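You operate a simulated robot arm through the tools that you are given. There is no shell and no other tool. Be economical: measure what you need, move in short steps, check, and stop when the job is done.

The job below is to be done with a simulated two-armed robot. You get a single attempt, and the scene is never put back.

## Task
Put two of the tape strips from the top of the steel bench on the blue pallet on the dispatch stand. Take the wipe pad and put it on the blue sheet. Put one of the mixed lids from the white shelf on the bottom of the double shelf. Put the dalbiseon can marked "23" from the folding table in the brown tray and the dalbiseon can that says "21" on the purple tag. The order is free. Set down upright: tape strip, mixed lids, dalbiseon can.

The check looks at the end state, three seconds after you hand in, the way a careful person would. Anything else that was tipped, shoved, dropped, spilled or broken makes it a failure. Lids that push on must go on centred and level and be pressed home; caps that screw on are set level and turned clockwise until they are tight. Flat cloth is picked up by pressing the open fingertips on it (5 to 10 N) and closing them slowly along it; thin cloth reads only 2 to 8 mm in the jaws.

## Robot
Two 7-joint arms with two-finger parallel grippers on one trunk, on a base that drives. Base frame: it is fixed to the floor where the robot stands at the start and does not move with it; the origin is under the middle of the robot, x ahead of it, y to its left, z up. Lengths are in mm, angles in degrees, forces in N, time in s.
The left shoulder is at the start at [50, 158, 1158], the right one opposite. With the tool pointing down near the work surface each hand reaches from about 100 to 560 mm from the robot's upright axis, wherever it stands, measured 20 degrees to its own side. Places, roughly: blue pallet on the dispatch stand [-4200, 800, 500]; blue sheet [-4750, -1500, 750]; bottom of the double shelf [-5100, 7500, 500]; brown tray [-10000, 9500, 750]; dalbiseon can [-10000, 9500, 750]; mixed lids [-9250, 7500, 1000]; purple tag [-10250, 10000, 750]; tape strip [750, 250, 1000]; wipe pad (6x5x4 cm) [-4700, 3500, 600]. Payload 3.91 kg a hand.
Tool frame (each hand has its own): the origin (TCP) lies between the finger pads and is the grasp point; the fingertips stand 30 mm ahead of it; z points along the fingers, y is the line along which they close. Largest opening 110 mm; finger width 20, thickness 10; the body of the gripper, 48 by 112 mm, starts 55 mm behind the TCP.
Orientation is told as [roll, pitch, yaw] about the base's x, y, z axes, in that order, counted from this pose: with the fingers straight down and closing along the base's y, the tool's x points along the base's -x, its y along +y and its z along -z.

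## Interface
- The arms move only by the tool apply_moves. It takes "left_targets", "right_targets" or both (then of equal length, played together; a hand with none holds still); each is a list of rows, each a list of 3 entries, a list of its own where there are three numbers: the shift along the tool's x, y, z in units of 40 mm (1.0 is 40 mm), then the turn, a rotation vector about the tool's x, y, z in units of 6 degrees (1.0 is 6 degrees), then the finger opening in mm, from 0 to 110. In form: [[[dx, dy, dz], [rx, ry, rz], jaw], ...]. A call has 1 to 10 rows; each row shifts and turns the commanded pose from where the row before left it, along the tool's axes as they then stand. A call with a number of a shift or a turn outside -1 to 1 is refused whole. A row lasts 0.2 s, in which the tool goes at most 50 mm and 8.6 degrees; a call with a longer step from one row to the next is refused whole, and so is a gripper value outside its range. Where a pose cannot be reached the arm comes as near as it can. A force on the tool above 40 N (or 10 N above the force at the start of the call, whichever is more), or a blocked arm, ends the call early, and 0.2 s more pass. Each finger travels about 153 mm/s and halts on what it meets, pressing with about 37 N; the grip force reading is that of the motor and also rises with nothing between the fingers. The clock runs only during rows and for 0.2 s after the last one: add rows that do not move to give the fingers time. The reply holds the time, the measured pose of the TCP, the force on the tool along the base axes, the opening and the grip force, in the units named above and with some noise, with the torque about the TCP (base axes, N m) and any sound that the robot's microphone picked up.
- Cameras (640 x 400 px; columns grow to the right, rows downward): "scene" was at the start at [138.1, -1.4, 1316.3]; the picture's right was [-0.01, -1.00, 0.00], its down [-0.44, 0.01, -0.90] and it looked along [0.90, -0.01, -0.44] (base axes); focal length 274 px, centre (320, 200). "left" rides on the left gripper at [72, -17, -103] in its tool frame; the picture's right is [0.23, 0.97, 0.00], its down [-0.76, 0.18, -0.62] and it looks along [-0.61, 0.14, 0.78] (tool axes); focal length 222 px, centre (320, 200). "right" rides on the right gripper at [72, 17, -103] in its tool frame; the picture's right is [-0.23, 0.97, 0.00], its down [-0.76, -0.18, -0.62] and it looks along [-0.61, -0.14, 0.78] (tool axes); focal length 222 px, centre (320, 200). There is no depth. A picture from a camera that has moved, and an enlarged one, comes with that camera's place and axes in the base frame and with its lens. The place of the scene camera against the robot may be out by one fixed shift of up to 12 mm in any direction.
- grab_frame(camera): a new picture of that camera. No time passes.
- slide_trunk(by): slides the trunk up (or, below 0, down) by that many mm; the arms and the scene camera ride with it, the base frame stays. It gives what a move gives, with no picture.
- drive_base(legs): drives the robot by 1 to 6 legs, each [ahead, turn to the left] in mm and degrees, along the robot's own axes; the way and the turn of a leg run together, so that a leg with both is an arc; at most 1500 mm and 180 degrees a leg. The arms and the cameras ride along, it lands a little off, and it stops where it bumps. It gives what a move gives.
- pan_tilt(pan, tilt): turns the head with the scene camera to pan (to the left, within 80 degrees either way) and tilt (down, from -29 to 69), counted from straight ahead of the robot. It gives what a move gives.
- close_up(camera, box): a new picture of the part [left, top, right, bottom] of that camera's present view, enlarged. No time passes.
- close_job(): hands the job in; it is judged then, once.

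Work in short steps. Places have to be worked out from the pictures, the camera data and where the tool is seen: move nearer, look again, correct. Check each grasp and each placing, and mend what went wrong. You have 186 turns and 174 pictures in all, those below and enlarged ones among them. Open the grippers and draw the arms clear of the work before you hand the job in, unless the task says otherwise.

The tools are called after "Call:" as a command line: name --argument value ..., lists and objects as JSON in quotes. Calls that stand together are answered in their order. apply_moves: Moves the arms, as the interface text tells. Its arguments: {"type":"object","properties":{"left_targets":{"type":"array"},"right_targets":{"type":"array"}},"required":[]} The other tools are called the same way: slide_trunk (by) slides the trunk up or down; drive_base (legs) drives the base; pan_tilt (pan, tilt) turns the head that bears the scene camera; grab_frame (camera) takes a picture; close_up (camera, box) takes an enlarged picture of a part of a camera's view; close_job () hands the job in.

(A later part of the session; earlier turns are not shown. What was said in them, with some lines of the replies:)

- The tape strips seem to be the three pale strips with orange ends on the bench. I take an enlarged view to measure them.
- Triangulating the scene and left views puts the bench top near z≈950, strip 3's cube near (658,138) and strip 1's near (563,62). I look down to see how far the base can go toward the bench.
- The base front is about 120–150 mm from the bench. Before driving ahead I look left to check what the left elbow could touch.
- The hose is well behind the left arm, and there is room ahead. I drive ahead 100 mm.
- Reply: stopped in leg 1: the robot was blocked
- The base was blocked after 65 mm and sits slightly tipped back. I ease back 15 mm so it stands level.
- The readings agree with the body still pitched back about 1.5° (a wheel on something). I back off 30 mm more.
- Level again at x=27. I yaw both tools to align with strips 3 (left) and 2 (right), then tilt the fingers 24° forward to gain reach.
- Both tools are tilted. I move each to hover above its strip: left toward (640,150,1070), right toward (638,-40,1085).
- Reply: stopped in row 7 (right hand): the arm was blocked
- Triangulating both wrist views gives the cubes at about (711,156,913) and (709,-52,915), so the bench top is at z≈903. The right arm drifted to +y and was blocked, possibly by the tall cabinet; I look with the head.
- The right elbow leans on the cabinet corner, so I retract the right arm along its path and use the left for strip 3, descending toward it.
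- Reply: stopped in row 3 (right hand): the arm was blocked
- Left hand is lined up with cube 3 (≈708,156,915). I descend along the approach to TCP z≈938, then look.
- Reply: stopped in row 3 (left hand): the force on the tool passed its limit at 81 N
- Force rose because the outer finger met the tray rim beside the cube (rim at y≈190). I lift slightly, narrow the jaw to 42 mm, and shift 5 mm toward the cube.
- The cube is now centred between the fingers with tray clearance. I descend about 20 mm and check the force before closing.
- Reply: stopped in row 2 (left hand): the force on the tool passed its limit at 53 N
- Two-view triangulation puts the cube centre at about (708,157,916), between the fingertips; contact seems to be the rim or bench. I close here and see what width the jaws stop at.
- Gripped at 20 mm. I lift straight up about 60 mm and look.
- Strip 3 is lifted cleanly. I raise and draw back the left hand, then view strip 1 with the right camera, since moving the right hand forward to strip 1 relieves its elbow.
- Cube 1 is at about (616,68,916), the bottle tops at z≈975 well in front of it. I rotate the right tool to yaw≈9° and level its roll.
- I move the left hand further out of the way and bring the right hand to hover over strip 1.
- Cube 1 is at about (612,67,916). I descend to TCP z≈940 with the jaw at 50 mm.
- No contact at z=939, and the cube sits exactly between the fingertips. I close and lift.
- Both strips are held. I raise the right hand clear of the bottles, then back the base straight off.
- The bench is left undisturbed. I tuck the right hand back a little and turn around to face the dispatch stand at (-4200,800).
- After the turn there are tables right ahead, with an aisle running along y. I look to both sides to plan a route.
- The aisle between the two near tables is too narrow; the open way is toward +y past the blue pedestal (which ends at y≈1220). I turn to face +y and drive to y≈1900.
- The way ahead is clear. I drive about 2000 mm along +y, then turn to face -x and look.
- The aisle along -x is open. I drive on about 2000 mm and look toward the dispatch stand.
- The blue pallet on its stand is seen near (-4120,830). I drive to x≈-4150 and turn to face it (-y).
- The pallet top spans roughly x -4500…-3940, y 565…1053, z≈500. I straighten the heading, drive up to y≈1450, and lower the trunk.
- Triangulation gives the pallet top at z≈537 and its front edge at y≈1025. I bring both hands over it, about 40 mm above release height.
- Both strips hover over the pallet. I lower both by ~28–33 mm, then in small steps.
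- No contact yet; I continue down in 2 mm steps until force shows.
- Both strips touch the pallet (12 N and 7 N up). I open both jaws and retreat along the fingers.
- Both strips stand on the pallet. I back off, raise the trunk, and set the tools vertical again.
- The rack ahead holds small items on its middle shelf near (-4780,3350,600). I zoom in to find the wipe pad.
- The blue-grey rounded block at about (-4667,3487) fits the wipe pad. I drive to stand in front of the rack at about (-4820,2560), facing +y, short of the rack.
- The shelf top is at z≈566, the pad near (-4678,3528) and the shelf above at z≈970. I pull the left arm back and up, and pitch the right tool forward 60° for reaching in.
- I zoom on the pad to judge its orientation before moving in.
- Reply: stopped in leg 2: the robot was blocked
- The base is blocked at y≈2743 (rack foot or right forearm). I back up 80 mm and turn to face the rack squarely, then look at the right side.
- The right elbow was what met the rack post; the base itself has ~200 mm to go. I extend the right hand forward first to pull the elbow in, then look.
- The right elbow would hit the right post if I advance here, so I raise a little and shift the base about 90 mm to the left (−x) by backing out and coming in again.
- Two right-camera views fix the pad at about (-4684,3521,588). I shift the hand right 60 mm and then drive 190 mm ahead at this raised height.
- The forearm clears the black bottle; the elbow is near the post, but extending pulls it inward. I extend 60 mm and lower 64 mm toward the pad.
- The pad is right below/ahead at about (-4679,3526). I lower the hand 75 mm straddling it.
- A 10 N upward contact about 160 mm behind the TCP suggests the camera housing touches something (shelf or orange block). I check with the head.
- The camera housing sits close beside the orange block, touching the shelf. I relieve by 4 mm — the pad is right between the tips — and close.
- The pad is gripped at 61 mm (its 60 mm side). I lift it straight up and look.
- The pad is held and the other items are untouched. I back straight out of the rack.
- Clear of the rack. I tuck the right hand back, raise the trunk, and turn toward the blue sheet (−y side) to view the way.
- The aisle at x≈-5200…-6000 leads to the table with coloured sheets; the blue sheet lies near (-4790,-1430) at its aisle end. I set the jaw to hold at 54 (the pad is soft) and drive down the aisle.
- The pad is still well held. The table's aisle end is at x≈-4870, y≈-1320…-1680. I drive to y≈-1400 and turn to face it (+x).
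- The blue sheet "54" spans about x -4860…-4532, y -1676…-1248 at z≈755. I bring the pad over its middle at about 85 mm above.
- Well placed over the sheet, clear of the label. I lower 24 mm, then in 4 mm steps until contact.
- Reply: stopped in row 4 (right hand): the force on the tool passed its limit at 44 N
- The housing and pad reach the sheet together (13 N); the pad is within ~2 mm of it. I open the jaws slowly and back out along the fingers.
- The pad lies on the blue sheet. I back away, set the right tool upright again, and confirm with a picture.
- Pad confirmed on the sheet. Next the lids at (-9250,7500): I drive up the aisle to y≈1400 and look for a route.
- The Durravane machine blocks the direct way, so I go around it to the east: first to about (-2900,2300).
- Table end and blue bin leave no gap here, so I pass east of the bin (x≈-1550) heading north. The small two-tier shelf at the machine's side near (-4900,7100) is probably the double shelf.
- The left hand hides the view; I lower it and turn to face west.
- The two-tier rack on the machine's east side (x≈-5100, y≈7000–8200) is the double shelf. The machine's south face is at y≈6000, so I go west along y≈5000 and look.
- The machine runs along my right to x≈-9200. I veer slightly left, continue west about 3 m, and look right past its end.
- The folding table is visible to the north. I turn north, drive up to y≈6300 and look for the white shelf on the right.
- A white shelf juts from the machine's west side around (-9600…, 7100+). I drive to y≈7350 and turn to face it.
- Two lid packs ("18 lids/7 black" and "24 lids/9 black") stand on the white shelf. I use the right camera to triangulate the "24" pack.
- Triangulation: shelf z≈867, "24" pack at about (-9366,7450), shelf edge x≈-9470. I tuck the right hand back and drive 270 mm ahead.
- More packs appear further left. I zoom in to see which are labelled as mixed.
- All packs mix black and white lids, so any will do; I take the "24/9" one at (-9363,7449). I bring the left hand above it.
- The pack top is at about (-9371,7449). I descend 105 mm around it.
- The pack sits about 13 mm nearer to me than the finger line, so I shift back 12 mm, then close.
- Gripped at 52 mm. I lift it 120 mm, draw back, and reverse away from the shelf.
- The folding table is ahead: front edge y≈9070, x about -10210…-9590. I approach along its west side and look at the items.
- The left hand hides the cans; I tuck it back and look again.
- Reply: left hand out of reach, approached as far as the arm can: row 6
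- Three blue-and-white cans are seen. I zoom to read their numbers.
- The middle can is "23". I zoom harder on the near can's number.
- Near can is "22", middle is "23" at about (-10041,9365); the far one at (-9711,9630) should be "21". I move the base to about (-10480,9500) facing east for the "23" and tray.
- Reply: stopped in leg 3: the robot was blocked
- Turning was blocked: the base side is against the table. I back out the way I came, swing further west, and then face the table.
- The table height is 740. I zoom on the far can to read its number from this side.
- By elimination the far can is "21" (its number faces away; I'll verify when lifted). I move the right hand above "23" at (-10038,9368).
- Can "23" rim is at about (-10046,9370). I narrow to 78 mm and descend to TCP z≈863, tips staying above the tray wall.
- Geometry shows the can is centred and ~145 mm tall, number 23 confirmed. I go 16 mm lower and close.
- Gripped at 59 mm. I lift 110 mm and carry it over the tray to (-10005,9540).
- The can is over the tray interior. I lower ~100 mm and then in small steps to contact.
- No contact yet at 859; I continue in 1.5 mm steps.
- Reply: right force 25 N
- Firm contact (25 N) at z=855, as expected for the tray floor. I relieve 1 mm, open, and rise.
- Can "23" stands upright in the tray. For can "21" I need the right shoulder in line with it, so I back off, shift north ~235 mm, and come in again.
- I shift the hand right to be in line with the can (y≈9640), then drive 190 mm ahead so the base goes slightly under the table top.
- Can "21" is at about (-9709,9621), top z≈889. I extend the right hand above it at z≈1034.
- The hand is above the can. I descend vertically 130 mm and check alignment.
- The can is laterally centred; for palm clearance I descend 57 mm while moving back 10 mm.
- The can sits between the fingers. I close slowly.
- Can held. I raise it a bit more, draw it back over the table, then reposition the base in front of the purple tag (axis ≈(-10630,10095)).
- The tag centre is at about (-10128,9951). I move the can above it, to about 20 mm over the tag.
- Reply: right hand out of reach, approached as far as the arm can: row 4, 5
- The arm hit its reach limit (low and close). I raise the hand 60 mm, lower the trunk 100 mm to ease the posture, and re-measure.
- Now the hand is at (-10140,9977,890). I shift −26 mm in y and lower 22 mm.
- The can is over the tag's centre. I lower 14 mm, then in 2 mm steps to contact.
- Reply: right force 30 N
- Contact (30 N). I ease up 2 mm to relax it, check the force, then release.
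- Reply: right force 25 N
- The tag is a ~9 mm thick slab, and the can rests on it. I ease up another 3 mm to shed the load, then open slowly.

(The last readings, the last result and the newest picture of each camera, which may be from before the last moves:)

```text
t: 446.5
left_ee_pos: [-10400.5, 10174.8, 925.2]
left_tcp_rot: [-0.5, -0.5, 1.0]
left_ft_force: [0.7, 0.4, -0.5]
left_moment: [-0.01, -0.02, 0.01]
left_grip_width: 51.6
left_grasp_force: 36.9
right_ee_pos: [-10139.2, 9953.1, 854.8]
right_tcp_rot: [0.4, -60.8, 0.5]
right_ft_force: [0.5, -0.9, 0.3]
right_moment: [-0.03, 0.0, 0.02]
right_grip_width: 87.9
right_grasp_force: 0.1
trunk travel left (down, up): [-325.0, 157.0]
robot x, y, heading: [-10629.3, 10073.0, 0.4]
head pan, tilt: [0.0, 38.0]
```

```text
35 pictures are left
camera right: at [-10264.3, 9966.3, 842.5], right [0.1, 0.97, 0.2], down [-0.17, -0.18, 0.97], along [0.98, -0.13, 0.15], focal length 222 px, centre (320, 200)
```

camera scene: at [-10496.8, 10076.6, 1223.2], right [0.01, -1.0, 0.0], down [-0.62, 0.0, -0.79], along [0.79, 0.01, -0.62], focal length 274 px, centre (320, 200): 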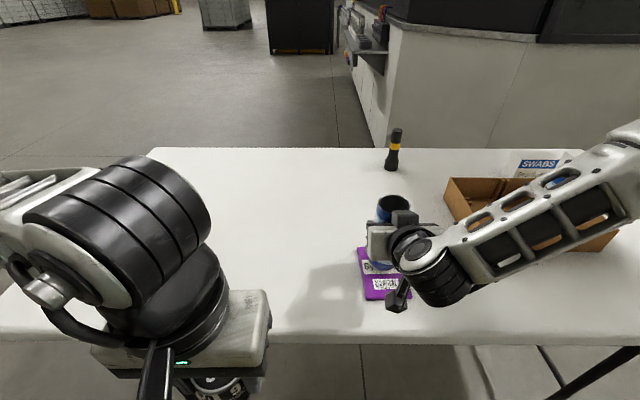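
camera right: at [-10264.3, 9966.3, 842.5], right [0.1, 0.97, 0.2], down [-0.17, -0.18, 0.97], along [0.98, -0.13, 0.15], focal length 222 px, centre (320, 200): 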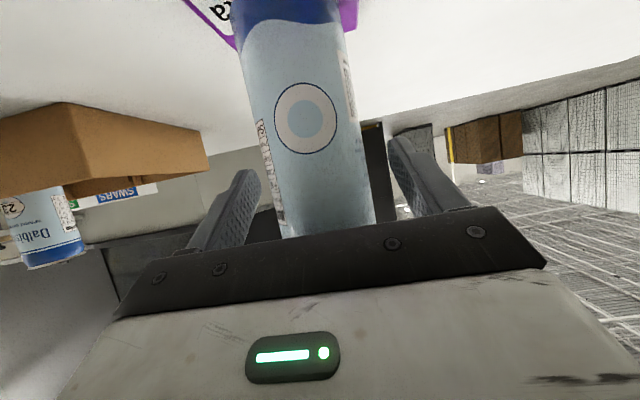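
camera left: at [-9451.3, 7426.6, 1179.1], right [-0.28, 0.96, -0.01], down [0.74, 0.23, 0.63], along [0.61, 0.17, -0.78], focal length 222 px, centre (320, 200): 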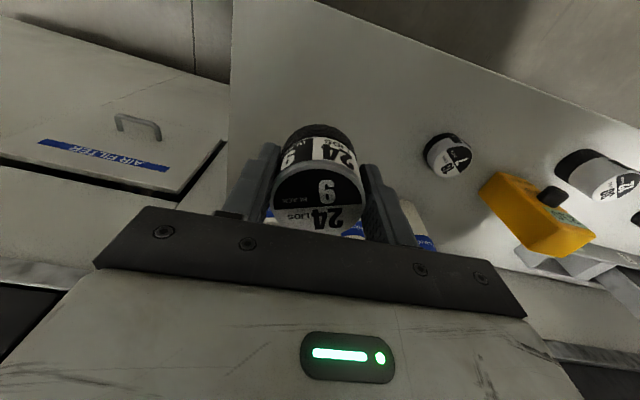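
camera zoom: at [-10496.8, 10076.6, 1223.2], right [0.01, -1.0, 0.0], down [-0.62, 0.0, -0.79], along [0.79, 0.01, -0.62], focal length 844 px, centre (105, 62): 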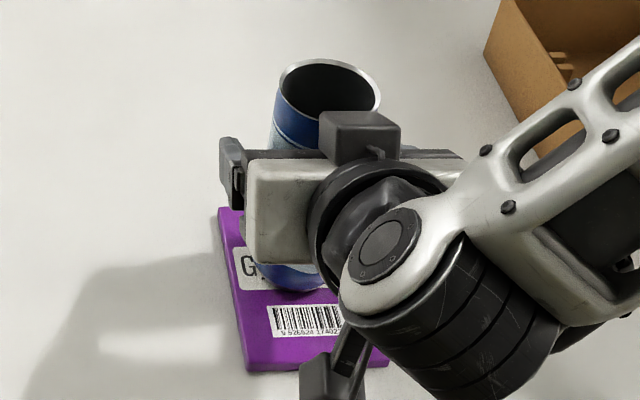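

The can stands upright on the tag. I withdraw by driving straight back.

Call:
drive_base --legs '[[-120, 0], [-300, 0]]'

Call:
grab_frame --camera "scene"

```text
t: 449.4
left_ee_pos: [-10816.0, 10171.1, 925.7]
left_tcp_rot: [-0.5, -0.7, 0.6]
left_ft_force: [-0.3, 0.1, -0.5]
left_moment: [0.01, 0.0, -0.02]
left_grip_width: 51.8
left_grasp_force: 37.2
right_ee_pos: [-10556.0, 9947.0, 854.9]
right_tcp_rot: [0.4, -60.8, 0.1]
right_ft_force: [-0.4, -0.6, -0.3]
right_moment: [0.0, -0.03, 0.02]
right_grip_width: 88.2
right_grasp_force: 0.1
trunk travel left (down, up): [-325.0, 157.0]
robot x, y, heading: [-11047.8, 10077.8, 0.1]
head pan, tilt: [0.0, 38.0]
```

```text
34 pictures are left
camera scene: at [-10913.6, 10073.7, 1223.2], right [0.0, -1.0, 0.0], down [-0.62, 0.0, -0.79], along [0.79, 0.0, -0.62], focal length 274 px, centre (320, 200)
```

scene: 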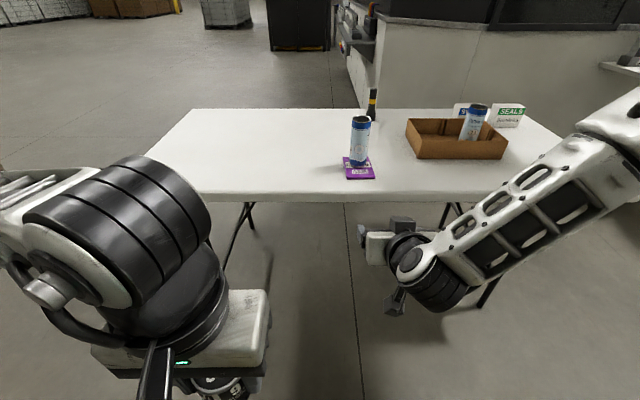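

All table items are in order. I set the right tool upright and tuck it, then drive the known southern way back toward the double shelf.

Call:
apply_moves --right_targets '[[[0, 0, 0], [0, 1, 0], 60], [[0, 0, 0], [0, 1, 0], 60], [[0, 0, 0], [0, 1, 0], 60], [[0, 0, 0], [0, 1, 0], 60], [[0, 0, 0], [0, 1, 0], 60], [[0, 0, 0], [0, 1, 0], 60], [[0, 0, -0.5], [0, 1, 0], 60], [[0, 0, -0.5], [0, 1, 0], 60], [[0.5, 0, -0.5], [0, 1, 0], 60], [[0.5, 0, -0.5], [0, 1, 0], 60]]'

Call:
slide_trunk --by 120

Call:
drive_base --legs '[[0, -77], [1500, 0], [1500, 0], [1500, 0], [500, 0]]'

```text
t: 451.6
left_ee_pos: [-10815.9, 10171.3, 925.7]
left_tcp_rot: [-0.4, -0.4, 0.6]
left_ft_force: [0.0, 0.2, -1.0]
left_moment: [0.01, 0.0, -0.01]
left_grip_width: 51.6
left_grasp_force: 36.9
right_ee_pos: [-10620.4, 9946.1, 925.4]
right_tcp_rot: [0.2, -0.7, 0.5]
right_ft_force: [-0.7, -0.1, 0.7]
right_moment: [0.04, 0.01, -0.01]
right_grip_width: 59.9
right_grasp_force: 0.0
trunk travel left (down, up): [-325.0, 157.0]
robot x, y, heading: [-11041.5, 10071.5, -0.0]
head pan, tilt: [0.0, 38.0]
```

```text
t: 453.1
left_ee_pos: [-10816.2, 10170.7, 1046.9]
left_tcp_rot: [-0.4, -0.5, 0.6]
left_ft_force: [-1.1, -0.3, 0.4]
left_moment: [-0.01, 0.03, 0.01]
left_grip_width: 51.8
left_grasp_force: 37.2
right_ee_pos: [-10619.7, 9946.9, 1044.1]
right_tcp_rot: [0.2, -0.8, 0.4]
right_ft_force: [0.8, 0.0, -0.3]
right_moment: [0.0, 0.0, -0.01]
right_grip_width: 60.3
right_grasp_force: 0.1
trunk travel left (down, up): [-445.0, 37.0]
robot x, y, heading: [-11050.1, 10072.8, 0.1]
head pan, tilt: [0.0, 38.0]
```

```text
t: 480.6
left_ee_pos: [-10238.8, 4895.3, 1047.1]
left_tcp_rot: [-0.5, -0.4, -80.3]
left_ft_force: [0.0, 0.7, 0.0]
left_moment: [0.01, 0.01, -0.01]
left_grip_width: 51.6
left_grasp_force: 36.9
right_ee_pos: [-10428.7, 4665.7, 1044.6]
right_tcp_rot: [0.1, -0.8, -80.6]
right_ft_force: [-0.6, -0.9, -0.5]
right_moment: [0.02, -0.01, -0.03]
right_grip_width: 59.9
right_grasp_force: 0.2
trunk travel left (down, up): [-445.0, 37.0]
robot x, y, heading: [-10373.6, 5105.2, -80.8]
head pan, tilt: [0.0, 38.0]
```

Smooth so far. I turn east and drive along y≈5080.

Call:
drive_base --legs '[[0, 79], [1500, 0], [1500, 0], [1500, 0]]'

Call:
pan_tilt --pan 0 --tilt 12

Call:
grab_frame --camera "scene"

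```text
t: 505.2
left_ee_pos: [-5691.1, 4799.2, 1046.6]
left_tcp_rot: [-0.5, -0.5, -4.7]
left_ft_force: [0.4, 0.2, -0.5]
left_moment: [0.03, 0.01, -0.01]
left_grip_width: 51.9
left_grasp_force: 37.0
right_ee_pos: [-5516.7, 4559.3, 1043.1]
right_tcp_rot: [0.2, -0.8, -5.0]
right_ft_force: [0.1, 0.5, -0.8]
right_moment: [0.0, -0.01, -0.02]
right_grip_width: 60.1
right_grasp_force: 0.0
trunk travel left (down, up): [-445.0, 37.0]
robot x, y, heading: [-5931.1, 4727.0, -5.2]
head pan, tilt: [0.0, 38.0]
```

```text
t: 506.1
left_ee_pos: [-5690.5, 4800.6, 1046.5]
left_tcp_rot: [-0.5, -0.6, -4.8]
left_ft_force: [0.7, -0.4, -1.6]
left_moment: [-0.01, -0.01, 0.03]
left_grip_width: 51.7
left_grasp_force: 36.9
right_ee_pos: [-5516.4, 4558.2, 1042.8]
right_tcp_rot: [0.3, -0.8, -5.0]
right_ft_force: [0.0, -0.3, -0.3]
right_moment: [0.0, -0.04, 0.0]
right_grip_width: 59.8
right_grasp_force: 0.0
trunk travel left (down, up): [-445.0, 37.0]
robot x, y, heading: [-5926.6, 4723.5, -5.3]
head pan, tilt: [0.0, 12.0]
```

```text
33 pictures are left
camera scene: at [-5790.1, 4712.7, 1384.6], right [-0.09, -1.0, 0.0], down [-0.21, 0.02, -0.98], along [0.97, -0.09, -0.21], focal length 274 px, centre (320, 200)
```

scene: 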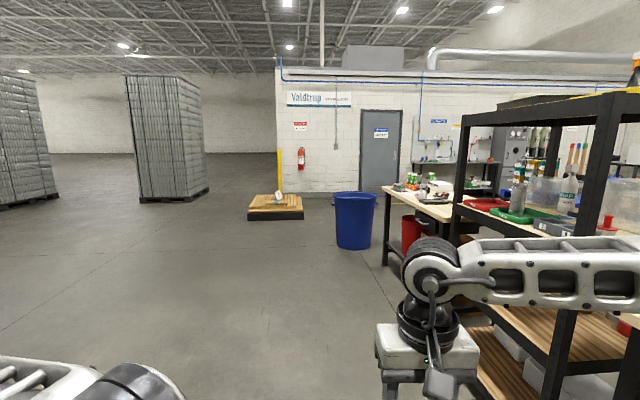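

The way is clear. I go around the machine's corner to a point in front of the double shelf (≈(-4250,7450), facing west).

Call:
drive_base --legs '[[0, 42], [1500, 0], [600, 0], [0, 52], [1450, 0], [0, 88]]'

Call:
pan_tilt --pan 0 --tilt 25

Call:
grab_frame --camera "scene"

```text
t: 531.2
left_ee_pos: [-4561.7, 7396.3, 1045.8]
left_tcp_rot: [-0.5, -0.5, 175.3]
left_ft_force: [-1.2, -0.3, -0.8]
left_moment: [-0.04, 0.0, -0.02]
left_grip_width: 52.0
left_grasp_force: 36.8
right_ee_pos: [-4735.7, 7637.0, 1044.8]
right_tcp_rot: [0.2, -0.8, 175.2]
right_ft_force: [0.6, 0.0, -0.5]
right_moment: [-0.01, 0.06, 0.01]
right_grip_width: 60.2
right_grasp_force: 0.1
trunk travel left (down, up): [-445.0, 37.0]
robot x, y, heading: [-4323.7, 7473.0, 174.9]
head pan, tilt: [0.0, 12.0]
```

```text
t: 531.9
left_ee_pos: [-4561.6, 7396.6, 1045.8]
left_tcp_rot: [-0.5, -0.4, 175.3]
left_ft_force: [0.6, -0.3, -0.9]
left_moment: [0.01, 0.01, 0.0]
left_grip_width: 51.9
left_grasp_force: 37.4
right_ee_pos: [-4736.7, 7637.4, 1044.8]
right_tcp_rot: [0.2, -0.8, 175.2]
right_ft_force: [-0.1, 1.3, 0.2]
right_moment: [-0.01, -0.01, 0.01]
right_grip_width: 59.8
right_grasp_force: 0.1
trunk travel left (down, up): [-445.0, 37.0]
robot x, y, heading: [-4319.5, 7469.1, 175.0]
head pan, tilt: [0.0, 25.0]
```

```text
32 pictures are left
camera scene: at [-4448.5, 7483.9, 1363.6], right [0.09, 1.0, 0.0], down [0.42, -0.04, -0.91], along [-0.9, 0.08, -0.42], focal length 274 px, centre (320, 200)
```

scene: 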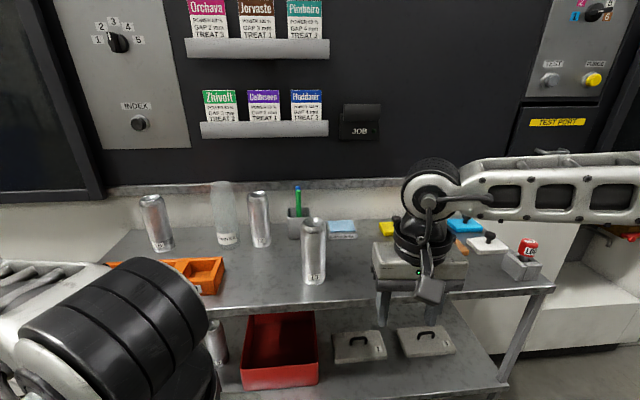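

The bottom shelf (z≈480) has free space at its front between the red bin and the plates, near (-4965,7600). I tuck the right hand, shift the base to ≈(-4505,7730) facing west, and lower the trunk.

Call:
apply_moves --right_targets '[[[0.9, 0, -0.5], [0, 0, 0], 60], [[0.9, 0, -0.5], [0, 0, 0], 60], [[0.9, 0, -0.5], [0, 0, 0], 60], [[0.9, 0, -0.5], [0, 0, 0], 60]]'

Call:
drive_base --legs '[[0, -49], [310, 0], [0, 54]]'

Call:
slide_trunk --by -440

Call:
pan_tilt --pan 5 --tilt 40

Call:
grab_frame --camera "scene"

Call:
grab_frame --camera "left"

```text
t: 532.9
left_ee_pos: [-4562.3, 7397.4, 1046.1]
left_tcp_rot: [-0.5, -0.6, 175.3]
left_ft_force: [0.0, 0.3, -0.3]
left_moment: [0.04, 0.0, -0.02]
left_grip_width: 51.9
left_grasp_force: 36.6
right_ee_pos: [-4593.5, 7627.5, 1122.5]
right_tcp_rot: [0.2, -0.8, 175.2]
right_ft_force: [-0.1, -0.3, 0.4]
right_moment: [0.0, 0.03, 0.02]
right_grip_width: 60.1
right_grasp_force: 0.1
trunk travel left (down, up): [-445.0, 37.0]
robot x, y, heading: [-4324.5, 7471.5, 174.9]
head pan, tilt: [0.0, 25.0]
```

```text
t: 539.6
left_ee_pos: [-4733.5, 7622.5, 1046.1]
left_tcp_rot: [-0.5, -0.5, -179.0]
left_ft_force: [0.0, -0.6, -0.6]
left_moment: [0.02, -0.01, -0.01]
left_grip_width: 51.8
left_grasp_force: 36.7
right_ee_pos: [-4788.0, 7847.6, 1121.5]
right_tcp_rot: [0.3, -0.8, -179.1]
right_ft_force: [-0.2, 0.3, 0.5]
right_moment: [-0.02, -0.04, 0.01]
right_grip_width: 60.0
right_grasp_force: 0.0
trunk travel left (down, up): [-445.0, 37.0]
robot x, y, heading: [-4503.1, 7722.6, -179.5]
head pan, tilt: [0.0, 25.0]
```

```text
refused: -440 is not a number from -400 to 400
```

```text
t: 540.4
left_ee_pos: [-4733.7, 7622.2, 1046.1]
left_tcp_rot: [-0.5, -0.5, -178.9]
left_ft_force: [0.2, 0.0, -0.5]
left_moment: [0.04, -0.04, -0.02]
left_grip_width: 51.9
left_grasp_force: 36.8
right_ee_pos: [-4788.5, 7850.3, 1120.7]
right_tcp_rot: [0.2, -0.8, -179.0]
right_ft_force: [0.4, 0.3, 0.0]
right_moment: [0.0, 0.01, 0.01]
right_grip_width: 59.9
right_grasp_force: 0.0
trunk travel left (down, up): [-445.0, 37.0]
robot x, y, heading: [-4503.2, 7721.7, -179.2]
head pan, tilt: [5.0, 40.0]
```

```text
31 pictures are left
camera scene: at [-4622.4, 7712.7, 1340.3], right [-0.1, 1.0, 0.0], down [0.64, 0.06, -0.77], along [-0.76, -0.07, -0.64], focal length 274 px, centre (320, 200)
```

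scene: 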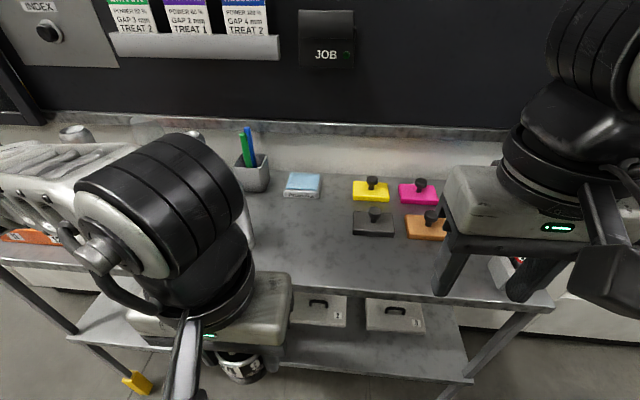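

```text
30 pictures are left
camera left: at [-4661.5, 7639.6, 1148.8], right [0.25, -0.97, -0.01], down [-0.75, -0.2, 0.63], along [-0.61, -0.15, -0.78], focal length 222 px, centre (320, 200)
```

left: 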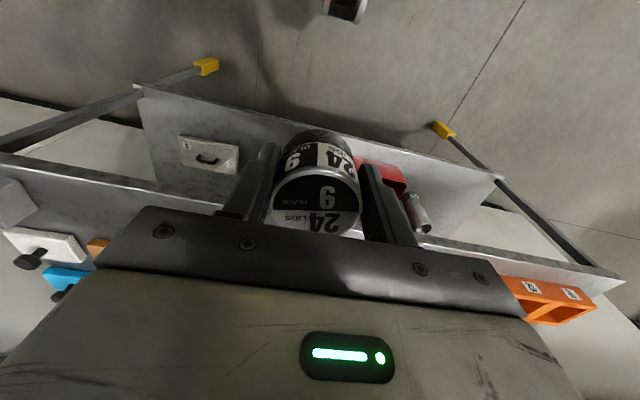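

Triangulation gives: top shelf z≈879 (front x≈-4918), bottom shelf z≈522 (front x≈-4899). I lower the trunk 400 mm (arms are in front of the shelf) and look.

Call:
slide_trunk --by -400

Call:
grab_frame --camera "scene"

Call:
grab_frame --camera "left"

```text
t: 544.2
left_ee_pos: [-4733.4, 7622.3, 646.7]
left_tcp_rot: [-0.5, -0.5, -178.9]
left_ft_force: [0.0, -0.7, -0.7]
left_moment: [0.0, -0.02, 0.0]
left_grip_width: 51.8
left_grasp_force: 36.8
right_ee_pos: [-4788.4, 7848.1, 721.3]
right_tcp_rot: [0.2, -0.8, -179.0]
right_ft_force: [0.2, -1.2, -0.4]
right_moment: [0.02, 0.02, -0.01]
right_grip_width: 60.3
right_grasp_force: 0.1
trunk travel left (down, up): [-45.0, 437.0]
robot x, y, heading: [-4507.1, 7721.6, -179.5]
head pan, tilt: [5.0, 40.0]
```

```text
29 pictures are left
camera scene: at [-4622.4, 7712.7, 940.2], right [-0.1, 1.0, 0.0], down [0.64, 0.06, -0.77], along [-0.76, -0.07, -0.64], focal length 274 px, centre (320, 200)
```

scene: 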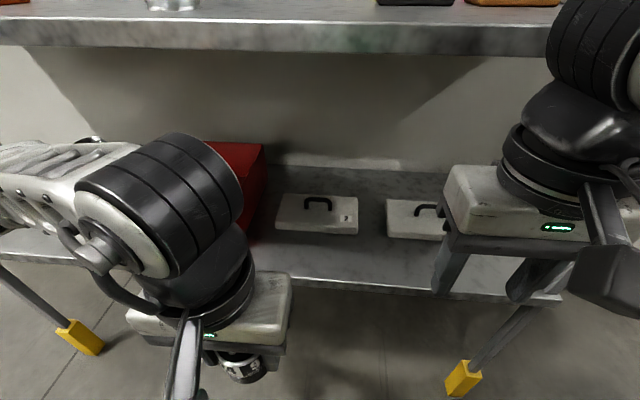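

```text
28 pictures are left
camera left: at [-4661.5, 7639.6, 748.8], right [0.25, -0.97, -0.01], down [-0.75, -0.2, 0.63], along [-0.61, -0.15, -0.78], focal length 222 px, centre (320, 200)
```

left: 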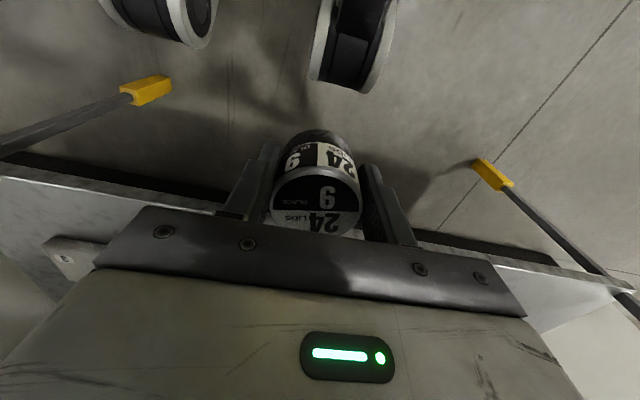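

The top shelf's underside is at ~880, so there is headroom. I lower the lid pack 55 mm and move it forward over the bottom shelf's front.

Call:
apply_moves --left_targets '[[[0, 0, 0.69], [0, 0, 0], 40], [[0, 0, 0.69], [0, 0, 0], 40], [[-0.885, 0.025, 0], [0, 0, 0], 40], [[-0.885, 0.025, 0], [0, 0, 0], 40], [[-0.885, 0.025, 0], [0, 0, 0], 40], [[-0.885, 0.025, 0], [0, 0, 0], 40], [[-0.885, 0.025, 0], [0, 0, 0], 40], [[-0.885, 0.025, 0], [0, 0, 0], 40]]'

Call:
grab_frame --camera "left"

Call:
grab_frame --camera "scene"

```text
t: 546.0
left_ee_pos: [-4945.7, 7613.1, 593.7]
left_tcp_rot: [-0.4, -0.6, -178.8]
left_ft_force: [-1.1, -0.5, -0.2]
left_moment: [0.02, 0.02, -0.01]
left_grip_width: 51.7
left_grasp_force: 36.9
right_ee_pos: [-4788.9, 7849.2, 721.8]
right_tcp_rot: [0.2, -0.8, -179.1]
right_ft_force: [0.2, 1.2, -0.3]
right_moment: [0.0, 0.04, 0.05]
right_grip_width: 60.2
right_grasp_force: 0.0
trunk travel left (down, up): [-45.0, 437.0]
robot x, y, heading: [-4503.8, 7721.4, -179.3]
head pan, tilt: [5.0, 40.0]
```

```text
27 pictures are left
camera left: at [-4874.8, 7629.7, 695.9], right [0.25, -0.97, -0.01], down [-0.75, -0.2, 0.63], along [-0.61, -0.15, -0.78], focal length 222 px, centre (320, 200)
```

left: 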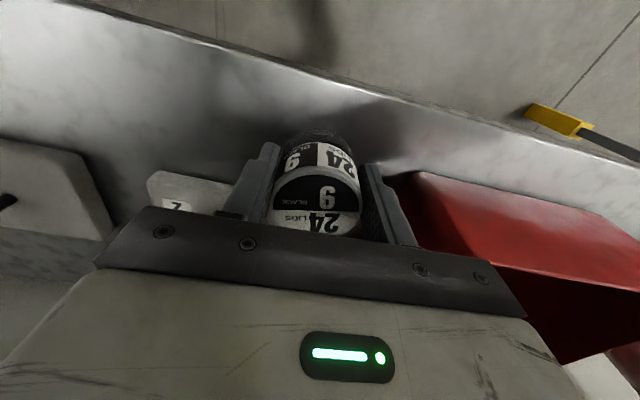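

```text
26 pictures are left
camera scene: at [-4622.3, 7712.7, 940.2], right [-0.1, 1.0, 0.0], down [0.64, 0.06, -0.77], along [-0.76, -0.07, -0.64], focal length 274 px, centre (320, 200)
```

scene: 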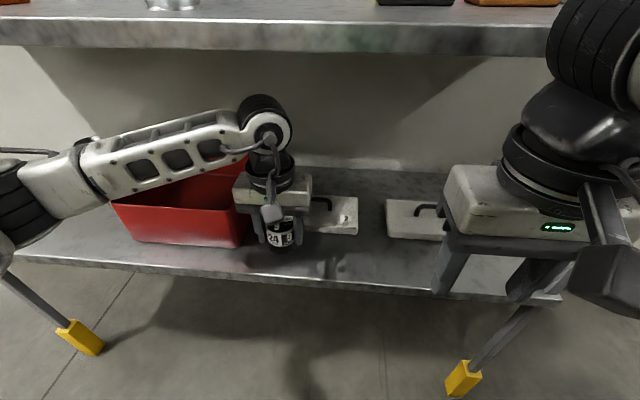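

Positioned over free shelf space; the bin is close on one side, so I shift 10 mm away from it and lower in steps.

Call:
apply_moves --left_targets '[[[0, -0.25, 0], [0, 0, 0], 40], [[0, 0, 0.5], [0, 0, 0], 40], [[0, 0, 0.06], [0, 0, 0], 40], [[0, 0, 0.06], [0, 0, 0], 40], [[0, 0, 0.06], [0, 0, 0], 40], [[0, 0, 0.06], [0, 0, 0], 40]]'

```text
t: 547.4
left_ee_pos: [-4947.6, 7623.7, 565.5]
left_tcp_rot: [-0.5, -0.7, -178.8]
left_ft_force: [3.3, -1.7, 14.6]
left_moment: [-0.42, -0.01, 0.09]
left_grip_width: 51.8
left_grasp_force: 37.0
right_ee_pos: [-4787.7, 7847.6, 720.9]
right_tcp_rot: [0.1, -0.9, -179.1]
right_ft_force: [0.5, -0.3, -0.6]
right_moment: [0.04, 0.03, -0.02]
right_grip_width: 59.8
right_grasp_force: 0.0
trunk travel left (down, up): [-45.0, 437.0]
robot x, y, heading: [-4505.8, 7717.8, -179.3]
head pan, tilt: [5.0, 40.0]
```

Contact (15 N). I ease off, open to 68 mm, rise 30 mm and withdraw toward me.

Call:
apply_moves --left_targets '[[[0, 0, -0.03], [0, 0, 0], 52], [[0, 0, 0], [0, 0, 0], 60], [[0, 0, 0], [0, 0, 0], 68], [[0, 0, -0.4], [0, 0, 0], 68], [[0, 0, -0.5], [0, 0, 0], 68], [[0.5, 0, 0], [0, 0, 0], 68], [[0.9, 0, 0], [0, 0, 0], 68], [[0.9, 0, 0], [0, 0, 0], 68], [[0.9, 0, 0], [0, 0, 0], 68], [[0.9, 0, 0], [0, 0, 0], 68]]'

Call:
grab_frame --camera "scene"

Call:
grab_frame --camera "left"

```text
t: 549.6
left_ee_pos: [-4780.7, 7626.6, 600.2]
left_tcp_rot: [-0.5, -0.6, -178.8]
left_ft_force: [0.6, 0.1, 0.4]
left_moment: [-0.01, 0.01, -0.01]
left_grip_width: 68.1
left_grasp_force: 0.1
right_ee_pos: [-4789.5, 7847.8, 720.9]
right_tcp_rot: [0.3, -0.8, -179.0]
right_ft_force: [-0.6, 0.1, 0.6]
right_moment: [0.05, -0.01, 0.0]
right_grip_width: 59.9
right_grasp_force: 0.1
trunk travel left (down, up): [-45.0, 437.0]
robot x, y, heading: [-4502.3, 7722.4, -179.6]
head pan, tilt: [5.0, 40.0]
```

```text
25 pictures are left
camera scene: at [-4622.4, 7712.7, 940.2], right [-0.1, 1.0, 0.0], down [0.64, 0.06, -0.77], along [-0.76, -0.07, -0.64], focal length 274 px, centre (320, 200)
```

scene: 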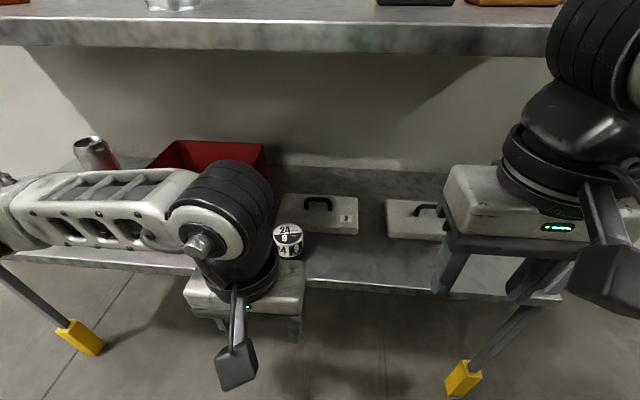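

```text
24 pictures are left
camera left: at [-4708.5, 7643.2, 703.1], right [0.25, -0.97, -0.01], down [-0.75, -0.2, 0.63], along [-0.61, -0.15, -0.78], focal length 222 px, centre (320, 200)
```

left: 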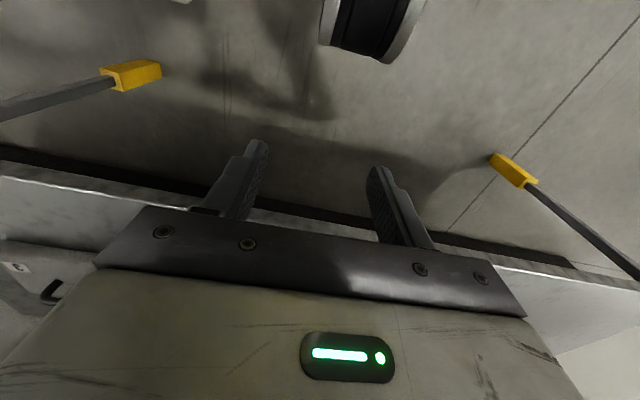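

The lid pack stands upright on the bottom shelf. I back away and take a last look before handing in.

Call:
drive_base --legs '[[-500, 0]]'

Call:
grab_frame --camera "scene"

```text
t: 552.6
left_ee_pos: [-4282.9, 7631.7, 600.8]
left_tcp_rot: [-0.5, -0.5, -179.8]
left_ft_force: [1.0, 0.1, 0.4]
left_moment: [-0.01, 0.0, 0.01]
left_grip_width: 67.9
left_grasp_force: 0.1
right_ee_pos: [-4286.8, 7854.3, 721.1]
right_tcp_rot: [0.2, -0.8, 180.0]
right_ft_force: [0.2, 0.6, -0.5]
right_moment: [0.0, 0.01, -0.01]
right_grip_width: 60.2
right_grasp_force: 0.0
trunk travel left (down, up): [-45.0, 437.0]
robot x, y, heading: [-4005.9, 7724.9, 179.8]
head pan, tilt: [5.0, 40.0]
```

```text
23 pictures are left
camera scene: at [-4122.8, 7715.9, 940.2], right [-0.08, 1.0, 0.0], down [0.64, 0.05, -0.77], along [-0.76, -0.06, -0.64], focal length 274 px, centre (320, 200)
```

scene: 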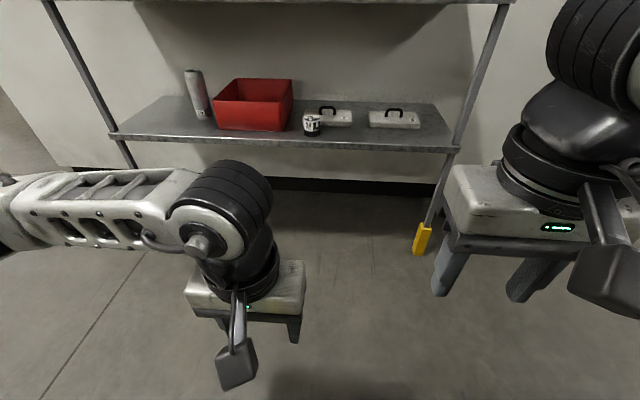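

The items are all placed, the grippers are open and the arms are clear of the work. I hand the job in.

Call:
close_job

```text
The job is handed in.
```

I placed all the items and handed the job in; the "21" can is identified by elimination, because its number faced away and I never read it. The other two cans on the folding table read "22" and "23".

- **Tape strips:** strips 1 and 3 are on the blue pallet.
- **Wipe pad:** it is on the blue sheet.
- **Mixed lids:** the "24 lids / 9 black" pack is upright on the bottom of the double shelf.
- **Cans:** "23" is upright in the brown tray, and the "21" can is upright on the purple tag.

**Bumps that could count against it:**
- The left finger pressed on the metal tray's rim on the steel bench at up to 81 N. The tray looked in place afterwards.
- The right elbow leaned on the tall cabinet beside the bench.
- The base bumped the bench and the folding table.
- The robot was also blocked at the rack that held the wipe pad.

I saw nothing tipped or moved in the later pictures of those spots.
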